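You operate a simulated robot arm through the tools that you are given. There is no shell and no other tool. Be economical: measure what you need, move in short steps, check, and stop when the job is done.

You are at the controls of a simulated two-armed robot. One attempt, no reset.

Task
Wipe up the spill on the top of the steel table with the grey rag there and put it back.
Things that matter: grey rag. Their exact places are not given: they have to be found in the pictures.

The check looks at the end state, three seconds after you hand in, the way a careful person would. Anything else that was tipped, shoved, dropped, spilled or broken makes it a failure.

Robot
Two 7-joint arms with two-finger parallel grippers on one trunk, on a base that drives. Base frame: it is fixed to the floor where the robot stands at the start and does not move with it; the origin is under the middle of the robot, x ahead of it, y to its left, z up. Units: cm, degrees, N and s.
The left shoulder is at the start at [7, 13.3, 112.6], the right one opposite. Payload 1.57 kg a hand.
The TCP of each hand is the grasp point between the finger pads, 3 cm short of the fingertips. In the tool frame z runs along the fingers and y along their closing line. Largest opening 8 cm; finger width 1.7, thickness 1.2; the body of the gripper, 4 by 8.2 cm, starts 8 cm behind the TCP.
Orientation is that of the tool frame in the base frame, as a unit quaternion [x, y, z, w]. With the fingers straight down and closing along the base's y, the tool's x points along the base's -x, its y along +y and its z along -z.

Tools
- The arms move only by the tool servo_tool. It takes "left_deltas", "right_deltas" or both (then of equal length, played together; a hand with none holds still); each is one flat list of numbers, 7 for each row, row after row: the shift along the tool's x, y, z in cm, then the turn, a rotation vector about the tool's x, y, z in degrees, then the gripper command, from -1 (shut) to 1 (fully open), values between in proportion. In form: [tx, ty, tz, wx, wy, wz, claw, tx, ty, tz, wx, wy, wz, claw, ...]. A call has 1 to 8 rows; each row is the pose to reach, as a shift and turn from the pose commanded when the call began, along the tool's axes at that moment. A row lasts 0.2 s, in which the tool goes at most 5 cm and 8.6 degrees; a call with a longer step from one row to the next is refused whole, and so is a gripper value outside its range. A pose out of reach is approached as far as the arm can. The call stops where the force on the tool passes 40 N (or 10 N more than at its start, if that is more) or the arm is blocked; 0.2 s more then pass. Each finger travels about 15.3 cm/s and halts on what it meets, pressing with about 28 N; the grip force reading is that of the motor and also rises with nothing between the fingers. The clock runs only during rows and for 0.2 s after the last one: add rows that repeat a pose to give the fingers time. It gives the time, the measured TCP pose, the force on the tool (base axes), the opening and the grip force at its end, in the units of the frame above (readings bear some noise), and new pictures: "views" is both (left out), scene, wrist or none (wrist: the cameras of the hands that moved).
- Cameras (640 x 400 px; columns grow to the right, rows downward): "scene" is now at [11.59, -3.77, 133.39]; the picture's right is [-0.50, -0.86, 0.00], its down [-0.66, 0.39, -0.64] and it looks along [0.55, -0.32, -0.77] (base axes); focal length 265 px, centre (320, 200). "left" rides on the left gripper at [7.2, 0.7, -12.2] in its tool frame; the picture's right is [-0.09, 1.00, 0.00], its down [-0.84, -0.08, -0.54] and it looks along [-0.54, -0.05, 0.84] (tool axes); focal length 238 px, centre (320, 200). "right" rides on the right gripper at [7.2, -0.7, -12.2] in its tool frame; the picture's right is [0.09, 1.00, 0.00], its down [-0.84, 0.08, -0.54] and it looks along [-0.54, 0.05, 0.84] (tool axes); focal length 238 px, centre (320, 200).
- move_column(by): slides the trunk up (or, below 0, down) by that many cm; the arms and the scene camera ride with it, the base frame stays. It gives what a move gives, with no picture.
- steer(legs): drives the robot by 1 to 6 legs, each [ahead, left, turn to the left] in cm, cm and degrees, along the robot's own axes; the way and the turn of a leg run together, so that a leg with both is an arc; at most 150 cm and 180 degrees a leg. The arms and the cameras ride along, it lands a little off, and it stops where it bumps. It gives what a move gives, and a new picture of the scene camera.
- turn_head(pan, tilt): turns the head with the scene camera to pan (to the left, within 86 degrees either way) and tilt (down, from -29 to 69), counted from straight ahead of the robot. It gives what a move gives, and a new picture of the scene camera.
- point_at(camera, pixels): for up to 12 pixels [column, row] of the newest picture of that camera ("zoom" is the newest enlarged one), the place [x, y, z] in the base frame of the surface seen there, good to about 0.2 cm. The clock stands still meanwhile.
- close_up(camera, box): a new picture of the part [left, top, right, bottom] of that camera's present view, enlarged. The clock stands still meanwhile.
- sign_off(): hands the job in; it is judged then, once.

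Go step by step. Measure first, check grasps and placings, and put right what went wrong. The budget is 80 turns and 170 pictures, counting those below and the enlarged ones. Unless the task says otherwise, let go and move clear before handing in, and close with one line.

The tools are called after "Request:" by a JSON object that holds its "method" and its "body". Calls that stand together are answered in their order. servo_tool: Moves the arms, as the interface text tells. Its arguments: {"type":"object","properties":{"left_deltas":{"type":"array","items":{"type":"number"}},"right_deltas":{"type":"array","items":{"type":"number"}},"views":{"type":"string","enum":["both","scene","wrist","none"]}},"required":[]} The other tools are called the same way: move_column (by) slides the trunk up or down; steer (legs) drives the base; turn_head (pan, tilt) turns the head that bears the scene camera; point_at (camera, pixels) gives the place of the surface under pixels of a picture; close_up (camera, box) takes an enlarged picture of a part of a camera's view; sign_off () hands the job in.

At the start:

```text
clock: 0.0
left_tcp_pos: [38.78, -4.41, 104.04]
left_ee_rot: [0.0, 1.0, 0.0, 0.001]
left_force: [0.7, -0.3, -1.0]
left_width: 7.99
left_gripper_force: 0.0
right_tcp_pos: [33.7, -37.52, 98.84]
right_ee_rot: [-0.001, 1.0, 0.0, 0.0]
right_force: [1.1, -1.4, 0.5]
right_width: 8.01
right_gripper_force: 0.1
trunk travel left (down, up): [-70.0, 24.0]
robot x, y, heading: [-0.01, 0.2, 0.1]
head pan, tilt: [-30.1, 50.2]
```

scene: 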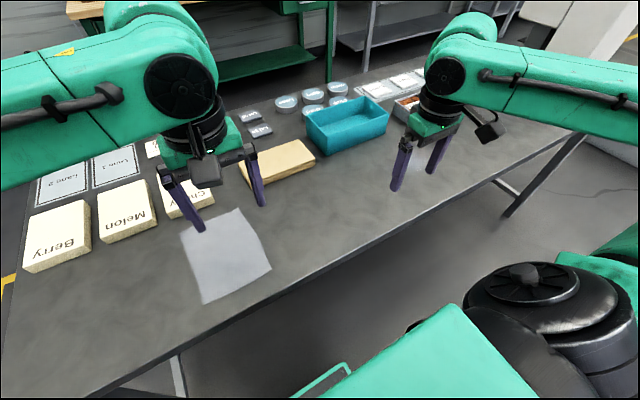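
right: 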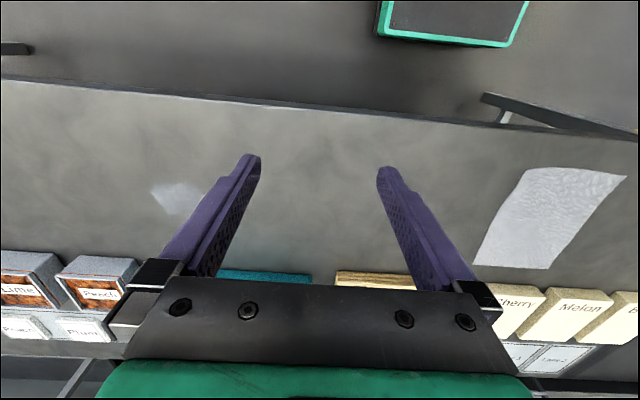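
left: 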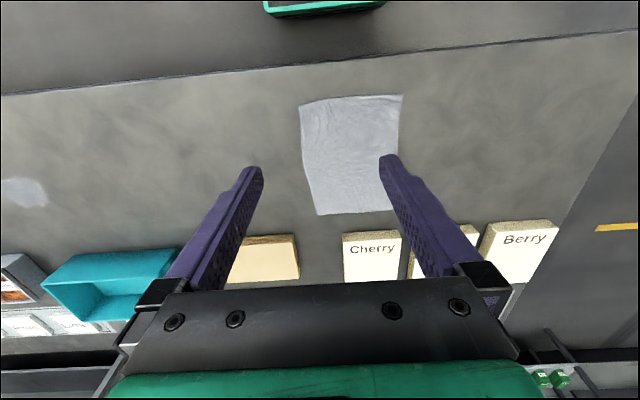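

The grey rag shows at scene (228,255) and left (350,155). A pale patch at right (175,197) and left (22,192) looks like the spill, so I'll measure both.

Request:
{"method": "point_at", "body": {"camera": "scene", "pixels": [[182, 233], [238, 210], [270, 267], [203, 302], [228, 255], [150, 300], [268, 165], [350, 125], [265, 302], [410, 200], [290, 230]]}}

Request:
{"method": "point_at", "body": {"camera": "right", "pixels": [[152, 190], [175, 197], [203, 195], [175, 215], [165, 183], [525, 172], [625, 176], [548, 266], [475, 263], [560, 215], [320, 110]]}}

Request:
{"method": "close_up", "body": {"camera": "right", "box": [100, 140, 260, 240]}}

Request:
{"method": "close_up", "body": {"camera": "left", "box": [280, 70, 440, 230]}}

```text
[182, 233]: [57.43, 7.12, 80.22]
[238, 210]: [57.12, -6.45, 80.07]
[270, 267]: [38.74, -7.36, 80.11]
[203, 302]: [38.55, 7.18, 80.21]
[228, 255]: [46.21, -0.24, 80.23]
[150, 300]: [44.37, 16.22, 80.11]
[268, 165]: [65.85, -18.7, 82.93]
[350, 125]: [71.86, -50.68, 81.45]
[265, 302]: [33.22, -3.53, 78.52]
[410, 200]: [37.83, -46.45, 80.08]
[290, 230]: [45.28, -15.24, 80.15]
```

```text
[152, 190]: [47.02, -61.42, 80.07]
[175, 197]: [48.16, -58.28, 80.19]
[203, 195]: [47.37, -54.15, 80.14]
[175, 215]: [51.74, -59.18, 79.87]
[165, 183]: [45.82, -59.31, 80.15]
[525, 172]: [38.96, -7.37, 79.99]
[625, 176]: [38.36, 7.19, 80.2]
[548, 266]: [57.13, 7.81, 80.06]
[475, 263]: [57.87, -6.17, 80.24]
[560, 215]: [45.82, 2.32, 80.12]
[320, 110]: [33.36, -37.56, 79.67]
```

```text
4.00 times, centred on (180, 190) of right
```

zoom: 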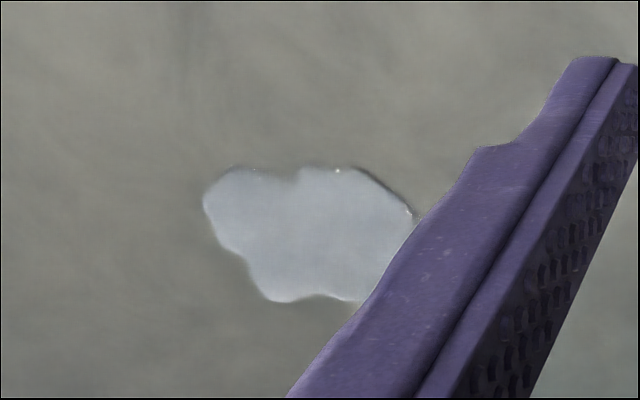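

```text
2.50 times, centred on (360, 150) of left
```

zoom: 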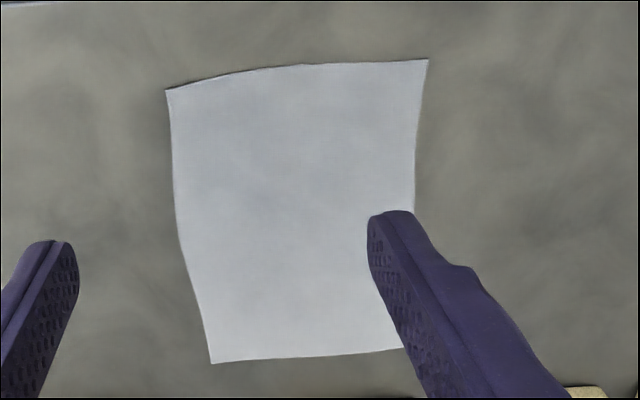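

The rag lies flat at x 38.5–57.5, y −7 to 7, z≈80.1, and the spill is around (48,−57). I'll turn the head to see the spill side and check the rest of the table.

Request:
{"method": "turn_head", "body": {"pan": -55, "tilt": 35}}

Request:
{"method": "turn_head", "body": {"pan": 0, "tilt": 45}}

```text
clock: 0.9
left_tcp_pos: [38.74, -4.39, 103.89]
left_ee_rot: [-0.002, 1.0, 0.0, -0.001]
left_force: [0.1, 0.3, 0.1]
left_width: 8.01
left_gripper_force: 0.1
right_tcp_pos: [33.75, -37.51, 98.86]
right_ee_rot: [-0.002, 1.0, 0.0, 0.0]
right_force: [-0.5, -0.4, -0.7]
right_width: 8.0
right_gripper_force: 0.0
trunk travel left (down, up): [-70.0, 24.0]
robot x, y, heading: [0.01, 0.31, -0.2]
head pan, tilt: [-55.0, 35.0]
```

scene: 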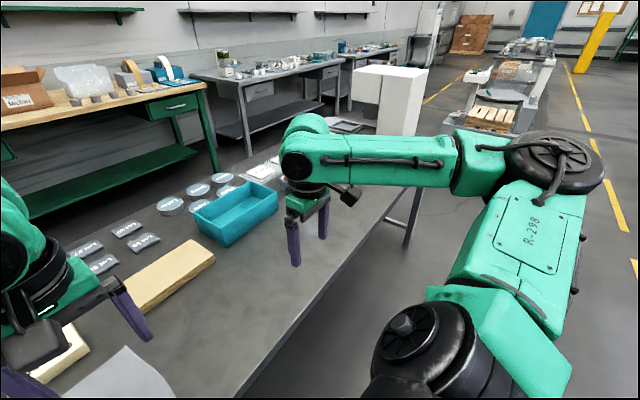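

```text
clock: 2.1
left_tcp_pos: [38.67, -4.35, 103.97]
left_ee_rot: [-0.001, 1.0, 0.001, 0.0]
left_force: [0.2, -0.6, 0.6]
left_width: 8.04
left_gripper_force: 0.0
right_tcp_pos: [33.76, -37.55, 98.84]
right_ee_rot: [-0.001, 1.0, -0.001, 0.001]
right_force: [0.0, -0.1, -0.3]
right_width: 8.01
right_gripper_force: 0.1
trunk travel left (down, up): [-70.0, 24.0]
robot x, y, heading: [-0.03, -0.16, 0.4]
head pan, tilt: [0.0, 45.0]
```

scene: 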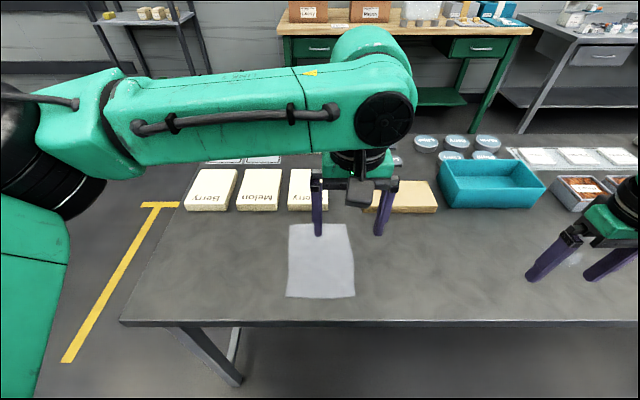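

Only one spill shows, and the clutter sits along the far edge. Before choosing how to drive, I'll measure how much space there is on the right and where the clutter is near the spill.

Request:
{"method": "turn_head", "body": {"pan": -60, "tilt": 35}}

Request:
{"method": "point_at", "body": {"camera": "scene", "pixels": [[360, 120], [340, 130], [400, 205], [440, 240], [225, 235], [200, 215], [170, 270], [460, 200]]}}

Request:
{"method": "point_at", "body": {"camera": "right", "pixels": [[30, 255], [60, 275], [95, 258], [10, 262], [260, 272], [370, 275], [230, 270], [5, 82], [600, 130]]}}

```text
clock: 3.4
left_tcp_pos: [38.71, -4.35, 103.96]
left_ee_rot: [0.0, 1.0, 0.0, 0.0]
left_force: [0.6, 0.6, 0.7]
left_width: 8.02
left_gripper_force: 0.0
right_tcp_pos: [33.91, -37.66, 98.83]
right_ee_rot: [0.0, 1.0, 0.001, -0.001]
right_force: [0.4, -0.1, -0.3]
right_width: 7.97
right_gripper_force: 0.0
trunk travel left (down, up): [-70.0, 24.0]
robot x, y, heading: [-0.03, -0.42, 0.0]
head pan, tilt: [-60.0, 35.0]
```

scene: 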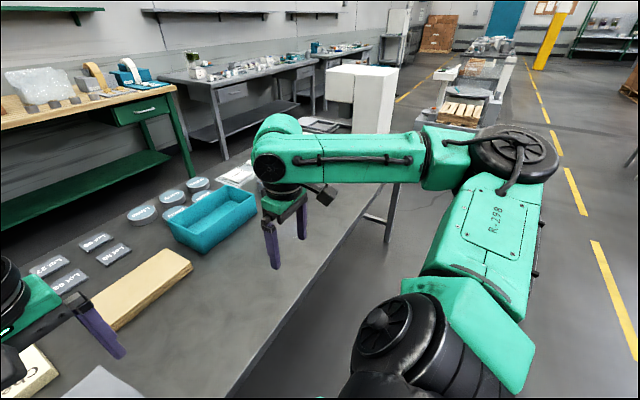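

```text
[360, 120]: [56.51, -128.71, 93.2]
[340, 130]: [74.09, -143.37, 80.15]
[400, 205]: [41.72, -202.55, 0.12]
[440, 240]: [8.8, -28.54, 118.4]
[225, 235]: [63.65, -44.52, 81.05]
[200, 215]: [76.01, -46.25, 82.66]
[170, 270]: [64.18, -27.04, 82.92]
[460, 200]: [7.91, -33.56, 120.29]
```

```text
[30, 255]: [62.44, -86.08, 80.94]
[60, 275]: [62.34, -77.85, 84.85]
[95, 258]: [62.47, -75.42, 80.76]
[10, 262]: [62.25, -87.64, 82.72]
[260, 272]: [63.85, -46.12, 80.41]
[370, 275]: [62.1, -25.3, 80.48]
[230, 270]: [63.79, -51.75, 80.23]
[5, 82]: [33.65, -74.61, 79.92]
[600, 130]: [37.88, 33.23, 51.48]
```

The area around the spill is clear over x 34–62, and there's room to drive right. I'll bring the left hand over the rag centre with the fingers part open.

Request:
{"method": "servo_tool", "body": {"left_deltas": [-2.5, 1.2, 3.5, 0, 0, 0, 0.25, -5, 2.4, 7, 0, 0, 0, 0.25, -7.5, 3.8, 10, 0, 0, 0, 0.25, -8.3, 4.4, 14, 0, 0, 0, 0.25, -8.3, 4.4, 17, 0, 0, 0, 0.25, -8.3, 4.4, 17, 0, 0, 0, 0.25], "views": "wrist"}}

Request:
{"method": "turn_head", "body": {"pan": -10, "tilt": 50}}

```text
clock: 4.8
left_tcp_pos: [46.82, -0.16, 87.1]
left_ee_rot: [-0.001, 1.0, -0.001, 0.0]
left_force: [0.4, 0.3, 0.0]
left_width: 5.01
left_gripper_force: 0.1
right_tcp_pos: [33.72, -37.52, 98.79]
right_ee_rot: [0.0, 1.0, 0.0, -0.001]
right_force: [-0.5, -0.4, 1.1]
right_width: 8.0
right_gripper_force: 0.3
trunk travel left (down, up): [-70.0, 24.0]
robot x, y, heading: [-0.14, 0.21, 0.0]
head pan, tilt: [-60.0, 35.0]
```

left: 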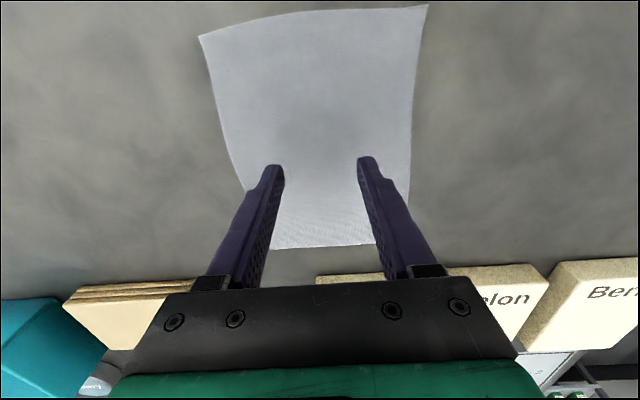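

```text
clock: 6.0
left_tcp_pos: [46.87, -0.25, 87.1]
left_ee_rot: [-0.001, 1.0, 0.0, 0.001]
left_force: [0.9, 0.1, 1.3]
left_width: 5.02
left_gripper_force: 0.2
right_tcp_pos: [33.81, -37.45, 98.91]
right_ee_rot: [0.0, 1.0, -0.001, 0.001]
right_force: [0.1, 0.5, -0.6]
right_width: 8.0
right_gripper_force: 0.1
trunk travel left (down, up): [-70.0, 24.0]
robot x, y, heading: [0.12, -0.08, 0.1]
head pan, tilt: [-10.0, 50.0]
```

scene: 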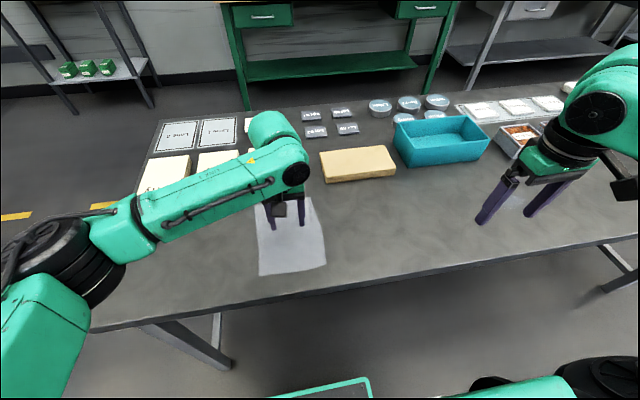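

The fingers are above the rag centre with tips at z≈84. I'll lower them to light contact and close.

Request:
{"method": "servo_tool", "body": {"left_deltas": [0, 0, 2, 0, 0, 0, 0.25, 0, 0, 3.4, 0, 0, 0, 0.25, 0, 0, 4.0, 0, 0, 0, 0.25, 0, 0, 4.1, 0, 0, 0, 0.25, 0, 0, 4.1, 0, 0, 0, -1, 0, 0, 4.1, 0, 0, 0, -1, 0, 0, 4.1, 0, 0, 0, -1], "views": "both"}}

```text
clock: 7.6
left_tcp_pos: [46.92, 0.1, 83.05]
left_ee_rot: [-0.001, 1.0, -0.001, 0.002]
left_force: [3.4, 0.5, 22.4]
left_width: 0.28
left_gripper_force: 24.6
right_tcp_pos: [33.61, -37.62, 98.89]
right_ee_rot: [-0.001, 1.0, 0.0, 0.001]
right_force: [-0.7, -0.2, 0.2]
right_width: 7.98
right_gripper_force: 0.1
trunk travel left (down, up): [-70.0, 24.0]
robot x, y, heading: [-0.16, 0.2, 0.1]
head pan, tilt: [-10.0, 50.0]
```

scene: 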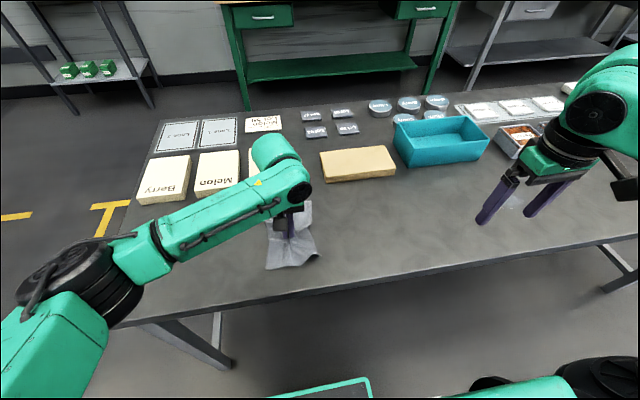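
left: 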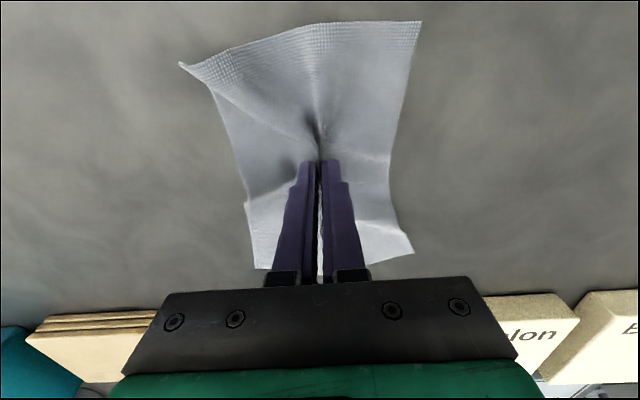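

The cloth bunched between the fingers (width 0.28). I'll lift it to clear the table.

Request:
{"method": "servo_tool", "body": {"left_deltas": [0, 0, -3, 0, 0, 0, -1, 0, 0, -7, 0, 0, 0, -1, 0, 0, -11, 0, 0, 0, -1, 0, 0, -15, 0, 0, 0, -1, 0, 0, -17, 0, 0, 0, -1], "views": "both"}}

```text
clock: 8.8
left_tcp_pos: [47.0, -0.03, 100.08]
left_ee_rot: [-0.001, 1.0, 0.0, 0.0]
left_force: [-0.4, -0.4, 0.2]
left_width: 0.27
left_gripper_force: 23.8
right_tcp_pos: [33.8, -37.59, 98.89]
right_ee_rot: [-0.001, 1.0, 0.0, -0.001]
right_force: [-0.8, -0.2, -0.4]
right_width: 7.99
right_gripper_force: 0.2
trunk travel left (down, up): [-70.0, 24.0]
robot x, y, heading: [0.24, 0.16, -0.0]
head pan, tilt: [-10.0, 50.0]
```

scene: 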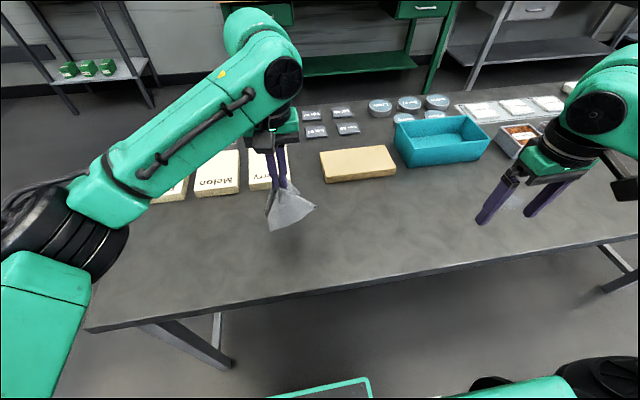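
left: 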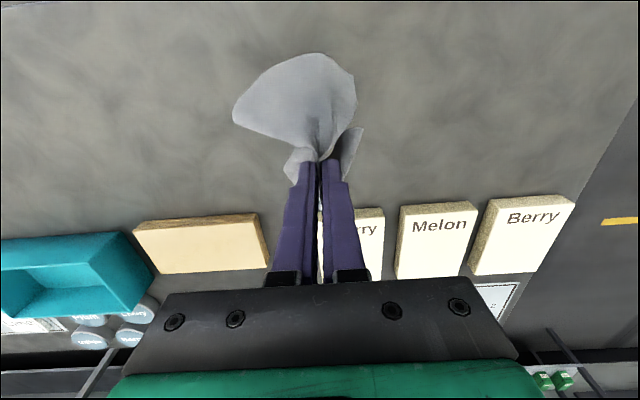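

The rag is in the grip and off the table. I'll drive right about 57 cm; the right hand goes over clear table at x≈34.

Request:
{"method": "steer", "body": {"legs": [[0, -57, 0]]}}

Request:
{"method": "close_up", "body": {"camera": "left", "box": [0, 0, 640, 400]}}

```text
clock: 12.0
left_tcp_pos: [47.11, -55.25, 100.02]
left_ee_rot: [-0.003, 1.0, -0.001, 0.0]
left_force: [-0.1, -0.4, -0.4]
left_width: 0.27
left_gripper_force: 24.3
right_tcp_pos: [34.0, -92.77, 98.83]
right_ee_rot: [-0.003, 1.0, -0.001, 0.0]
right_force: [-0.5, -0.2, 1.0]
right_width: 8.0
right_gripper_force: 0.2
trunk travel left (down, up): [-70.0, 24.0]
robot x, y, heading: [0.23, -55.21, 0.1]
head pan, tilt: [-10.0, 50.0]
```

scene: 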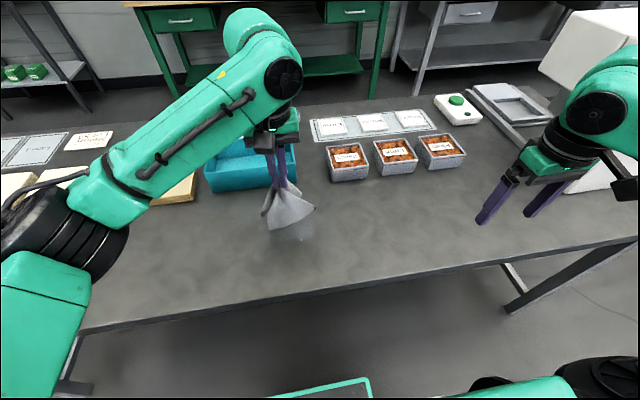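

```text
1.00 times, centred on (320, 200) of left
```

zoom: 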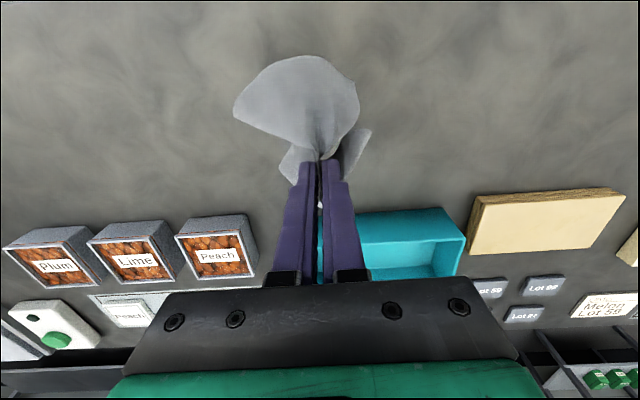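

I've arrived at y≈−55. The spill edge peeks out at scene (305,228) beside the rag, so I'll zoom in to get its extent.

Request:
{"method": "close_up", "body": {"camera": "scene", "box": [230, 180, 390, 280]}}

Request:
{"method": "point_at", "body": {"camera": "scene", "pixels": [[313, 225], [310, 238], [298, 238], [316, 218], [320, 232]]}}

```text
4.00 times, centred on (310, 230) of scene
```

zoom: 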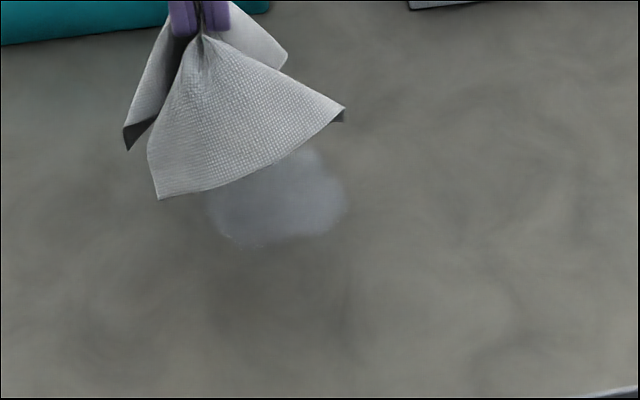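

```text
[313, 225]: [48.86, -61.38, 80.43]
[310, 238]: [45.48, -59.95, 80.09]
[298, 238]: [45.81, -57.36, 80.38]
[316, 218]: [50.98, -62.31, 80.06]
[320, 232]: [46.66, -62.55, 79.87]
```

The spill covers about x 45–53, y −62 to −52. I'll set the rag down on its middle.

Request:
{"method": "servo_tool", "body": {"left_deltas": [-1.6, -1.75, 4, 0, 0, 0, -1, -1.6, -1.75, 8, 0, 0, 0, -1, -1.6, -1.75, 12, 0, 0, 0, -1, -1.6, -1.75, 15, 0, 0, 0, -1, -1.6, -1.75, 16.3, 0, 0, 0, -1, -1.6, -1.75, 16.8, 0, 0, 0, -1, -1.6, -1.75, 16.8, 0, 0, 0, -1], "views": "both"}}

```text
clock: 13.6
left_tcp_pos: [48.86, -56.81, 83.28]
left_ee_rot: [-0.003, 1.0, -0.001, 0.001]
left_force: [0.8, 1.8, 10.8]
left_width: 0.29
left_gripper_force: 24.3
right_tcp_pos: [33.92, -92.76, 99.01]
right_ee_rot: [-0.002, 1.0, 0.0, 0.001]
right_force: [-0.1, -0.2, -0.2]
right_width: 8.01
right_gripper_force: 0.1
trunk travel left (down, up): [-70.0, 24.0]
robot x, y, heading: [-0.14, -55.19, 0.4]
head pan, tilt: [-10.0, 50.0]
```

scene: 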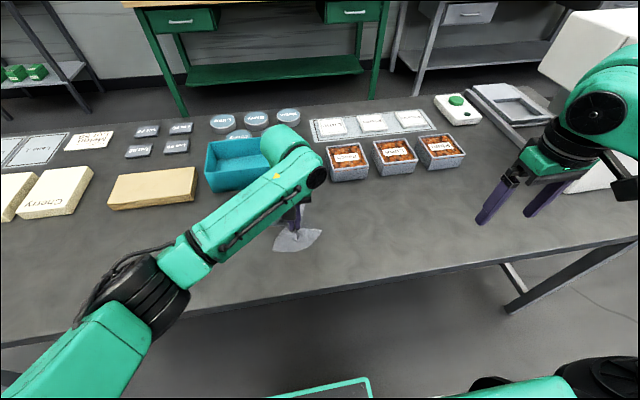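
left: 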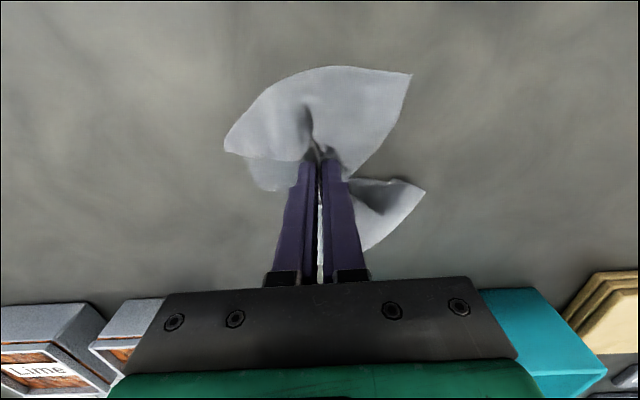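

Contact is about 11 N with the rag covering the spill. I'll wipe with strokes along y at several x positions.

Request:
{"method": "servo_tool", "body": {"left_deltas": [0, 3, 0, 0, 0, 0, -1, 0, 6, 0, 0, 0, 0, -1, 0, 2.5, 0, 0, 0, 0, -1, 0, -1.5, 0, 0, 0, 0, -1, 0, -5, 0, 0, 0, 0, -1, 0, -7, 0, 0, 0, 0, -1, 2, -6, 0, 0, 0, 0, -1, 2, -3, 0, 0, 0, 0, -1], "views": "none"}}

Request:
{"method": "servo_tool", "body": {"left_deltas": [0, 4, 0, 0, 0, 0, -1, 0, 8, 0, 0, 0, 0, -1, 2, 8, 0, 0, 0, 0, -1, 2, 4.5, 0, 0, 0, 0, -1, 2, 1, 0, 0, 0, 0, -1, 2, -3, 0, 0, 0, 0, -1, -1, -3, 0, 0, 0, 0, -1, -4, -3, 0, 0, 0, 0, -1], "views": "none"}}

Request:
{"method": "servo_tool", "body": {"left_deltas": [0, 4, 0, 0, 0, 0, -1, 0, 8, 0, 0, 0, 0, -1, 0, 11, 0, 0, 0, 0, -1, -2.5, 11, 0, 0, 0, 0, -1, -2.5, 7, 0, 0, 0, 0, -1, -2.5, 3, 0, 0, 0, 0, -1, -2.5, 0, 0, 0, 0, 0, -1, -2.5, 0, 0, 0, 0, 0, -1], "views": "both"}}

```text
clock: 15.4
left_tcp_pos: [46.58, -60.0, 83.28]
left_ee_rot: [-0.002, 1.0, -0.001, -0.001]
left_force: [-0.9, -4.2, 11.1]
left_width: 0.27
left_gripper_force: 24.1
right_tcp_pos: [33.91, -92.86, 98.96]
right_ee_rot: [-0.003, 1.0, 0.0, 0.001]
right_force: [0.8, -0.2, 0.6]
right_width: 8.01
right_gripper_force: 0.2
trunk travel left (down, up): [-70.0, 24.0]
robot x, y, heading: [0.14, -55.53, 0.2]
head pan, tilt: [-10.0, 50.0]
```

```text
clock: 17.2
left_tcp_pos: [50.78, -62.92, 83.31]
left_ee_rot: [-0.002, 1.0, 0.0, 0.0]
left_force: [-0.9, 1.3, 4.0]
left_width: 0.29
left_gripper_force: 23.9
right_tcp_pos: [33.91, -92.86, 98.85]
right_ee_rot: [-0.003, 1.0, 0.001, 0.0]
right_force: [-0.6, -0.3, 0.0]
right_width: 8.01
right_gripper_force: 0.0
trunk travel left (down, up): [-70.0, 24.0]
robot x, y, heading: [-0.0, -55.4, 0.2]
head pan, tilt: [-10.0, 50.0]
```

```text
clock: 19.0
left_tcp_pos: [53.0, -63.12, 83.22]
left_ee_rot: [-0.002, 1.0, -0.001, 0.003]
left_force: [0.2, -0.5, 17.4]
left_width: 0.28
left_gripper_force: 24.0
right_tcp_pos: [33.77, -92.77, 98.91]
right_ee_rot: [-0.003, 1.0, 0.0, 0.002]
right_force: [0.2, -0.6, 0.1]
right_width: 8.0
right_gripper_force: 0.0
trunk travel left (down, up): [-70.0, 24.0]
robot x, y, heading: [0.1, -55.4, -0.1]
head pan, tilt: [-10.0, 50.0]
```

scene: 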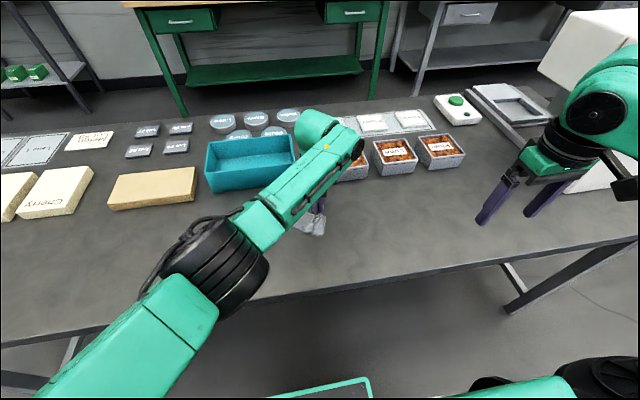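
left: 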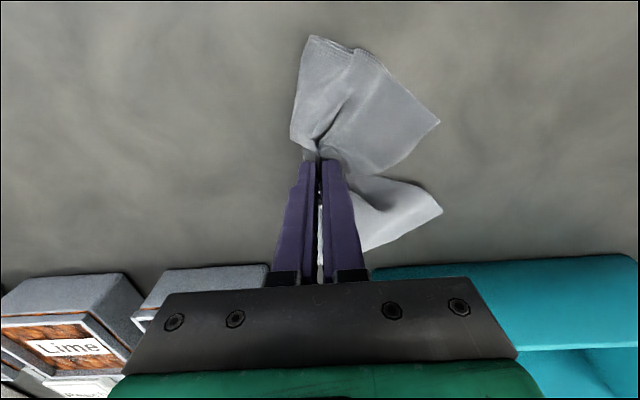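

I can't see any spill around the rag. I'll lift straight up, clear of the table, and inspect.

Request:
{"method": "servo_tool", "body": {"left_deltas": [0, 0, -4, 0, 0, 0, -1, 0, 0, -8, 0, 0, 0, -1, 1.5, 2, -12, 0, 0, 0, -1, 3, 4, -15, 0, 0, 0, -1, 5, 6, -17, 0, 0, 0, -1, 5.5, 8, -17, 0, 0, 0, -1], "views": "both"}}

Request:
{"method": "close_up", "body": {"camera": "scene", "box": [230, 180, 390, 280]}}

Request:
{"method": "close_up", "body": {"camera": "left", "box": [120, 20, 520, 270]}}

Request:
{"method": "close_up", "body": {"camera": "right", "box": [380, 100, 640, 300]}}

```text
clock: 20.4
left_tcp_pos: [47.7, -54.59, 100.2]
left_ee_rot: [-0.004, 1.0, 0.001, -0.001]
left_force: [-0.5, 0.0, 0.6]
left_width: 0.28
left_gripper_force: 24.8
right_tcp_pos: [34.01, -92.72, 98.94]
right_ee_rot: [-0.003, 1.0, -0.001, 0.0]
right_force: [0.3, -0.3, -0.1]
right_width: 8.03
right_gripper_force: 0.0
trunk travel left (down, up): [-70.0, 24.0]
robot x, y, heading: [0.39, -55.3, 0.1]
head pan, tilt: [-10.0, 50.0]
```

scene: 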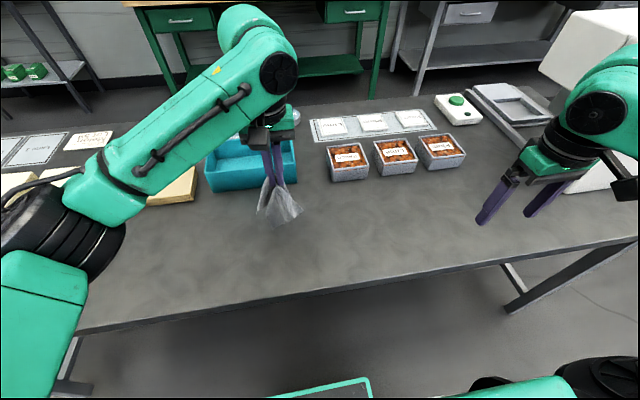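
left: 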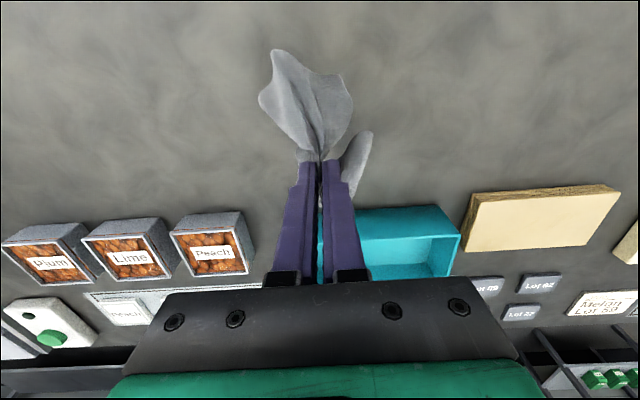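

```text
4.00 times, centred on (310, 230) of scene
```

zoom: 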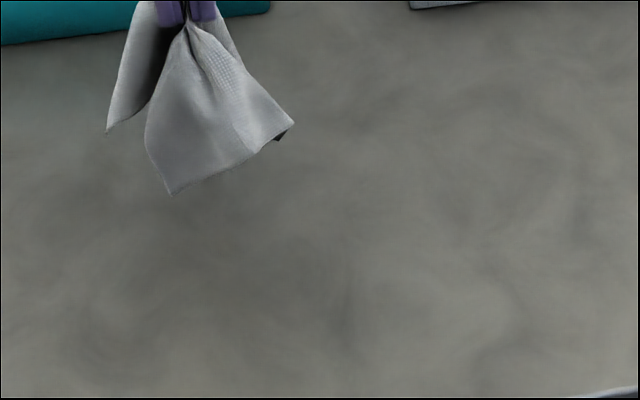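

```text
1.60 times, centred on (320, 145) of left
```

zoom: 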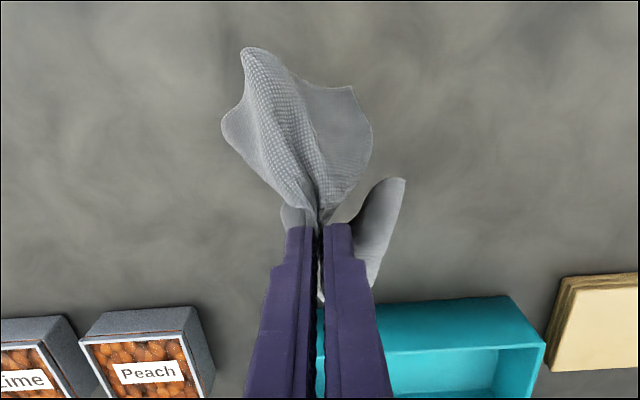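

```text
2.00 times, centred on (510, 200) of right
```

zoom: 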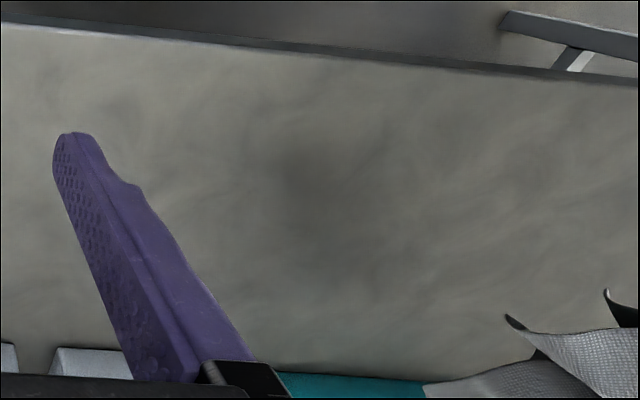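

The spill spot looks clean. I'll drive back left, looking toward the wiped place once the rag isn't blocking it.

Request:
{"method": "steer", "body": {"legs": [[0, 55.5, 0]]}}

Request:
{"method": "close_up", "body": {"camera": "right", "box": [60, 100, 320, 260]}}

```text
clock: 23.6
left_tcp_pos: [47.4, 1.08, 100.33]
left_ee_rot: [-0.005, 1.0, -0.001, 0.0]
left_force: [0.5, 0.5, -0.2]
left_width: 0.29
left_gripper_force: 24.0
right_tcp_pos: [33.75, -37.16, 98.77]
right_ee_rot: [-0.004, 1.0, 0.0, 0.0]
right_force: [0.3, 0.2, 0.4]
right_width: 8.0
right_gripper_force: 0.0
trunk travel left (down, up): [-70.0, 24.0]
robot x, y, heading: [-0.32, 0.23, 0.3]
head pan, tilt: [-10.0, 50.0]
```

scene: 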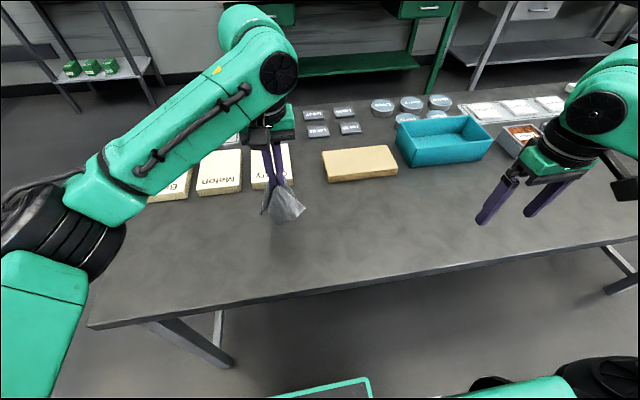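

```text
2.46 times, centred on (190, 180) of right
```

zoom: 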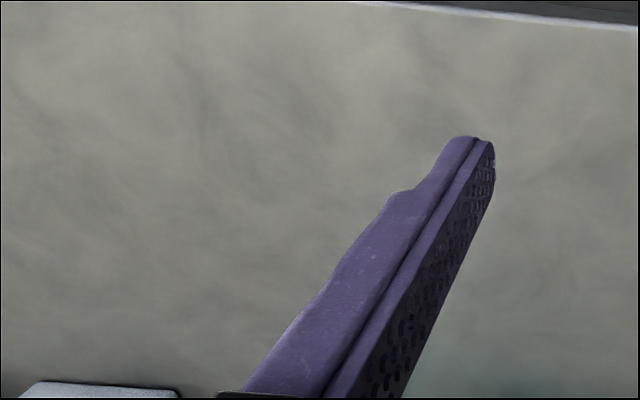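

The wiped spot is clean in the right camera. Now I'll lower the rag at its original place (about 47.5, 0) and open the fingers.

Request:
{"method": "servo_tool", "body": {"left_deltas": [0, -1.1, 4, 0, 0, 0, -1, 0, -1.1, 8, 0, 0, 0, -1, 0, -1.1, 12, 0, 0, 0, -1, 0, -1.1, 15, 0, 0, 0, -1, 0, -1.1, 16.8, 0, 0, 0, -1, 0, -1.1, 16.8, 0, 0, 0, -1], "views": "none"}}

Request:
{"method": "servo_tool", "body": {"left_deltas": [0, 0, 0, 0, 0, 0, -0.4, 0, 0, 0, 0, 0, 0, 0.0, 0, 0, 0, 0, 0, 0, 0.25, 0, 0, 0, 0, 0, 0, 0.25], "views": "both"}}

```text
clock: 25.0
left_tcp_pos: [47.44, -0.07, 83.61]
left_ee_rot: [-0.004, 1.0, 0.0, 0.001]
left_force: [0.6, -0.4, 2.1]
left_width: 0.26
left_gripper_force: 24.2
right_tcp_pos: [33.76, -37.12, 98.89]
right_ee_rot: [-0.004, 1.0, 0.001, 0.0]
right_force: [-0.6, 1.3, 0.5]
right_width: 7.98
right_gripper_force: 0.0
trunk travel left (down, up): [-70.0, 24.0]
robot x, y, heading: [-0.34, 0.59, 0.3]
head pan, tilt: [-10.0, 50.0]
```

```text
clock: 26.0
left_tcp_pos: [47.47, -0.1, 83.64]
left_ee_rot: [-0.005, 1.0, 0.0, 0.0]
left_force: [-0.3, 0.0, -0.2]
left_width: 5.0
left_gripper_force: 0.0
right_tcp_pos: [33.8, -37.15, 98.87]
right_ee_rot: [-0.004, 1.0, 0.0, 0.0]
right_force: [0.6, -0.2, -0.1]
right_width: 8.0
right_gripper_force: 0.0
trunk travel left (down, up): [-70.0, 24.0]
robot x, y, heading: [-0.25, -0.04, 0.5]
head pan, tilt: [-10.0, 50.0]
```

scene: 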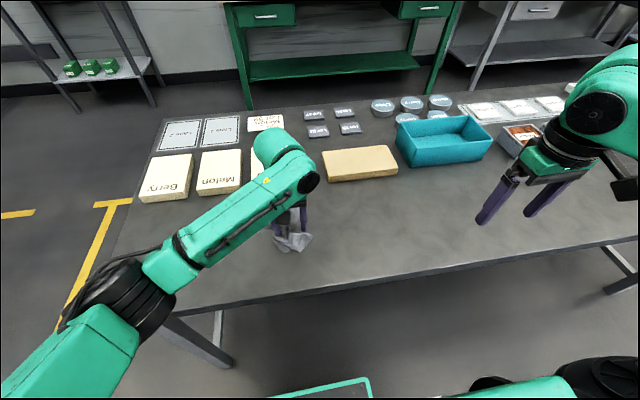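
left: 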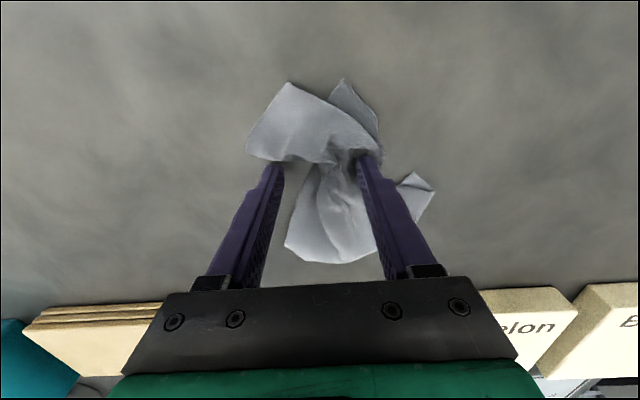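

The rag is released but crumpled. I'll lift clear and look.

Request:
{"method": "servo_tool", "body": {"left_deltas": [0, 0, -1.5, 0, 0, 0, 0.25, 0, 0, -4, 0, 0, 0, 0.25, 0, 0, -8, 0, 0, 0, 0.25, 0, 0, -12, 0, 0, 0, 0.25], "views": "both"}}

Request:
{"method": "close_up", "body": {"camera": "left", "box": [200, 50, 440, 250]}}

```text
clock: 27.0
left_tcp_pos: [47.51, 0.08, 95.47]
left_ee_rot: [-0.005, 1.0, 0.0, -0.001]
left_force: [0.1, 0.8, -0.3]
left_width: 5.0
left_gripper_force: 0.1
right_tcp_pos: [33.84, -37.06, 98.85]
right_ee_rot: [-0.004, 1.0, 0.0, 0.001]
right_force: [0.5, -1.2, 0.3]
right_width: 7.99
right_gripper_force: 0.1
trunk travel left (down, up): [-70.0, 24.0]
robot x, y, heading: [-0.19, 0.03, 0.5]
head pan, tilt: [-10.0, 50.0]
```

scene: 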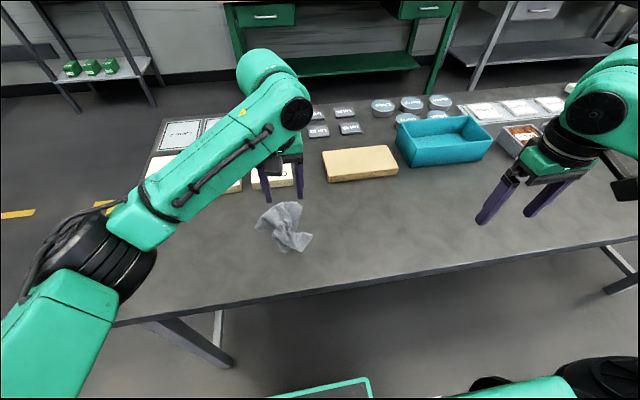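
left: 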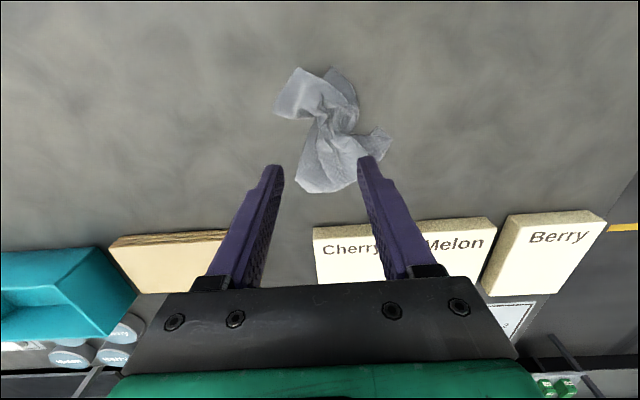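

```text
2.00 times, centred on (320, 150) of left
```

zoom: 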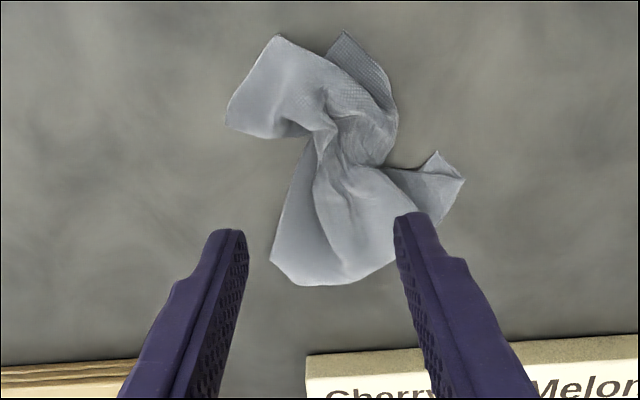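

The rag lies crumpled near its old place. I'll measure where its lobes are.

Request:
{"method": "point_at", "body": {"camera": "zoom", "pixels": [[232, 115], [280, 42], [345, 38], [395, 115], [440, 158], [460, 180], [280, 272], [345, 282], [340, 150], [330, 220], [270, 90]]}}

```text
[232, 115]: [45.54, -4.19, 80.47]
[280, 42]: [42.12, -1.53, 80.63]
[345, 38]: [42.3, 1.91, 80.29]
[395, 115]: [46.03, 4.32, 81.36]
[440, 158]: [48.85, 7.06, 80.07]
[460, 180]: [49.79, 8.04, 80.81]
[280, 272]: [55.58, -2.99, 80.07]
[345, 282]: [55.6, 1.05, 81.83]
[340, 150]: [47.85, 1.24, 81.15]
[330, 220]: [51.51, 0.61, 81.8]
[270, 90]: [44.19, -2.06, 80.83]
```

The rag is centred at about (48.5, 0.8), while the original centre was (48, 0.2), so it's back in place. I'll raise the left hand and shift the right hand for an unobstructed check of the wiped spot.

Request:
{"method": "servo_tool", "body": {"left_deltas": [0, 0, -3, 0, 0, 0, 0.25, 2, 0, -6, 0, 0, 0, 0.25, 5, -2, -8, 0, 0, 0, 0.25, 8, -4, -8, 0, 0, 0, 0.25], "right_deltas": [0, -4, 0, 0, 0, 0, 1, 0, -8, 0, 0, 0, 0, 1, 0, -12, 0, 0, 0, 0, 1, 0, -16, 0, 0, 0, 0, 1], "views": "both"}}

Request:
{"method": "close_up", "body": {"camera": "right", "box": [160, 80, 500, 290]}}

```text
clock: 28.0
left_tcp_pos: [39.47, -4.12, 103.27]
left_ee_rot: [-0.005, 1.0, 0.001, 0.0]
left_force: [0.2, 0.7, 0.4]
left_width: 4.99
left_gripper_force: 0.1
right_tcp_pos: [33.91, -53.16, 98.97]
right_ee_rot: [-0.004, 1.0, 0.001, 0.0]
right_force: [0.2, 0.1, 1.1]
right_width: 8.02
right_gripper_force: 0.0
trunk travel left (down, up): [-70.0, 24.0]
robot x, y, heading: [-0.13, -0.13, 0.6]
head pan, tilt: [-10.0, 50.0]
```

scene: 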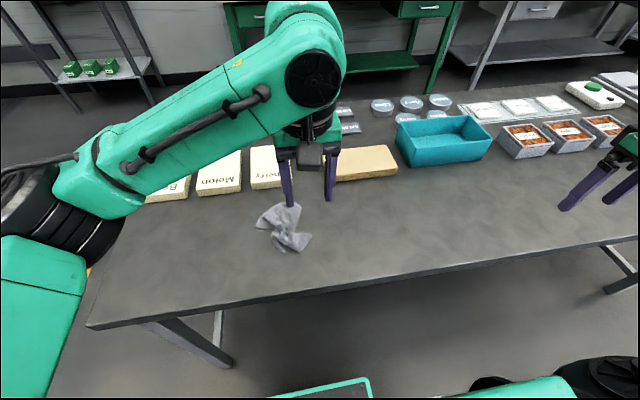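
right: 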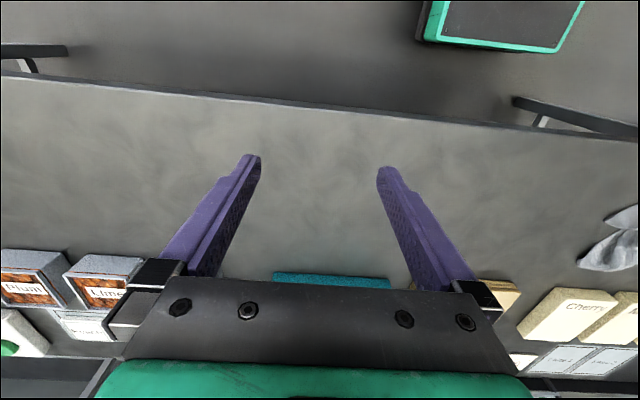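
left: 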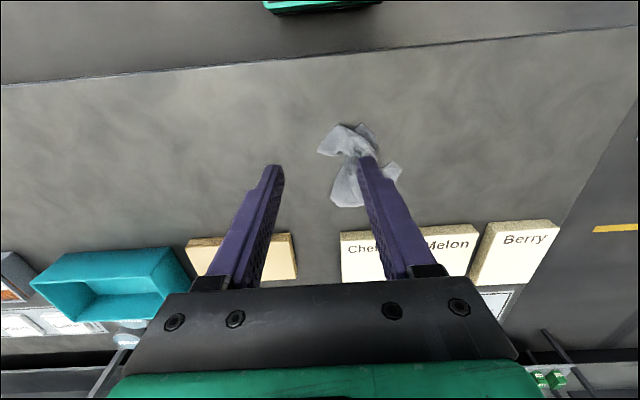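

```text
1.88 times, centred on (330, 185) of right
```

zoom: 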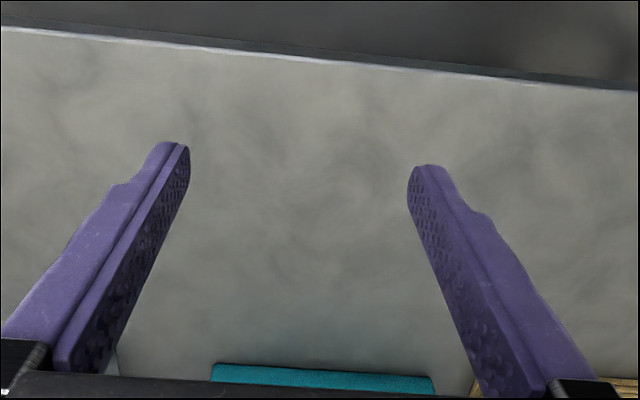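

The wiped spot is clean, the rag is back at its place and released, nothing else moved, and both hands are clear, so I'm handing in.

Request:
{"method": "sign_off", "body": {}}

```text
The job is handed in.
```

The spill on the steel table is wiped up, and the grey rag is back within about 1 cm of where it lay. It's crumpled now rather than flat, because I picked it up from the middle and didn't spread it out again.
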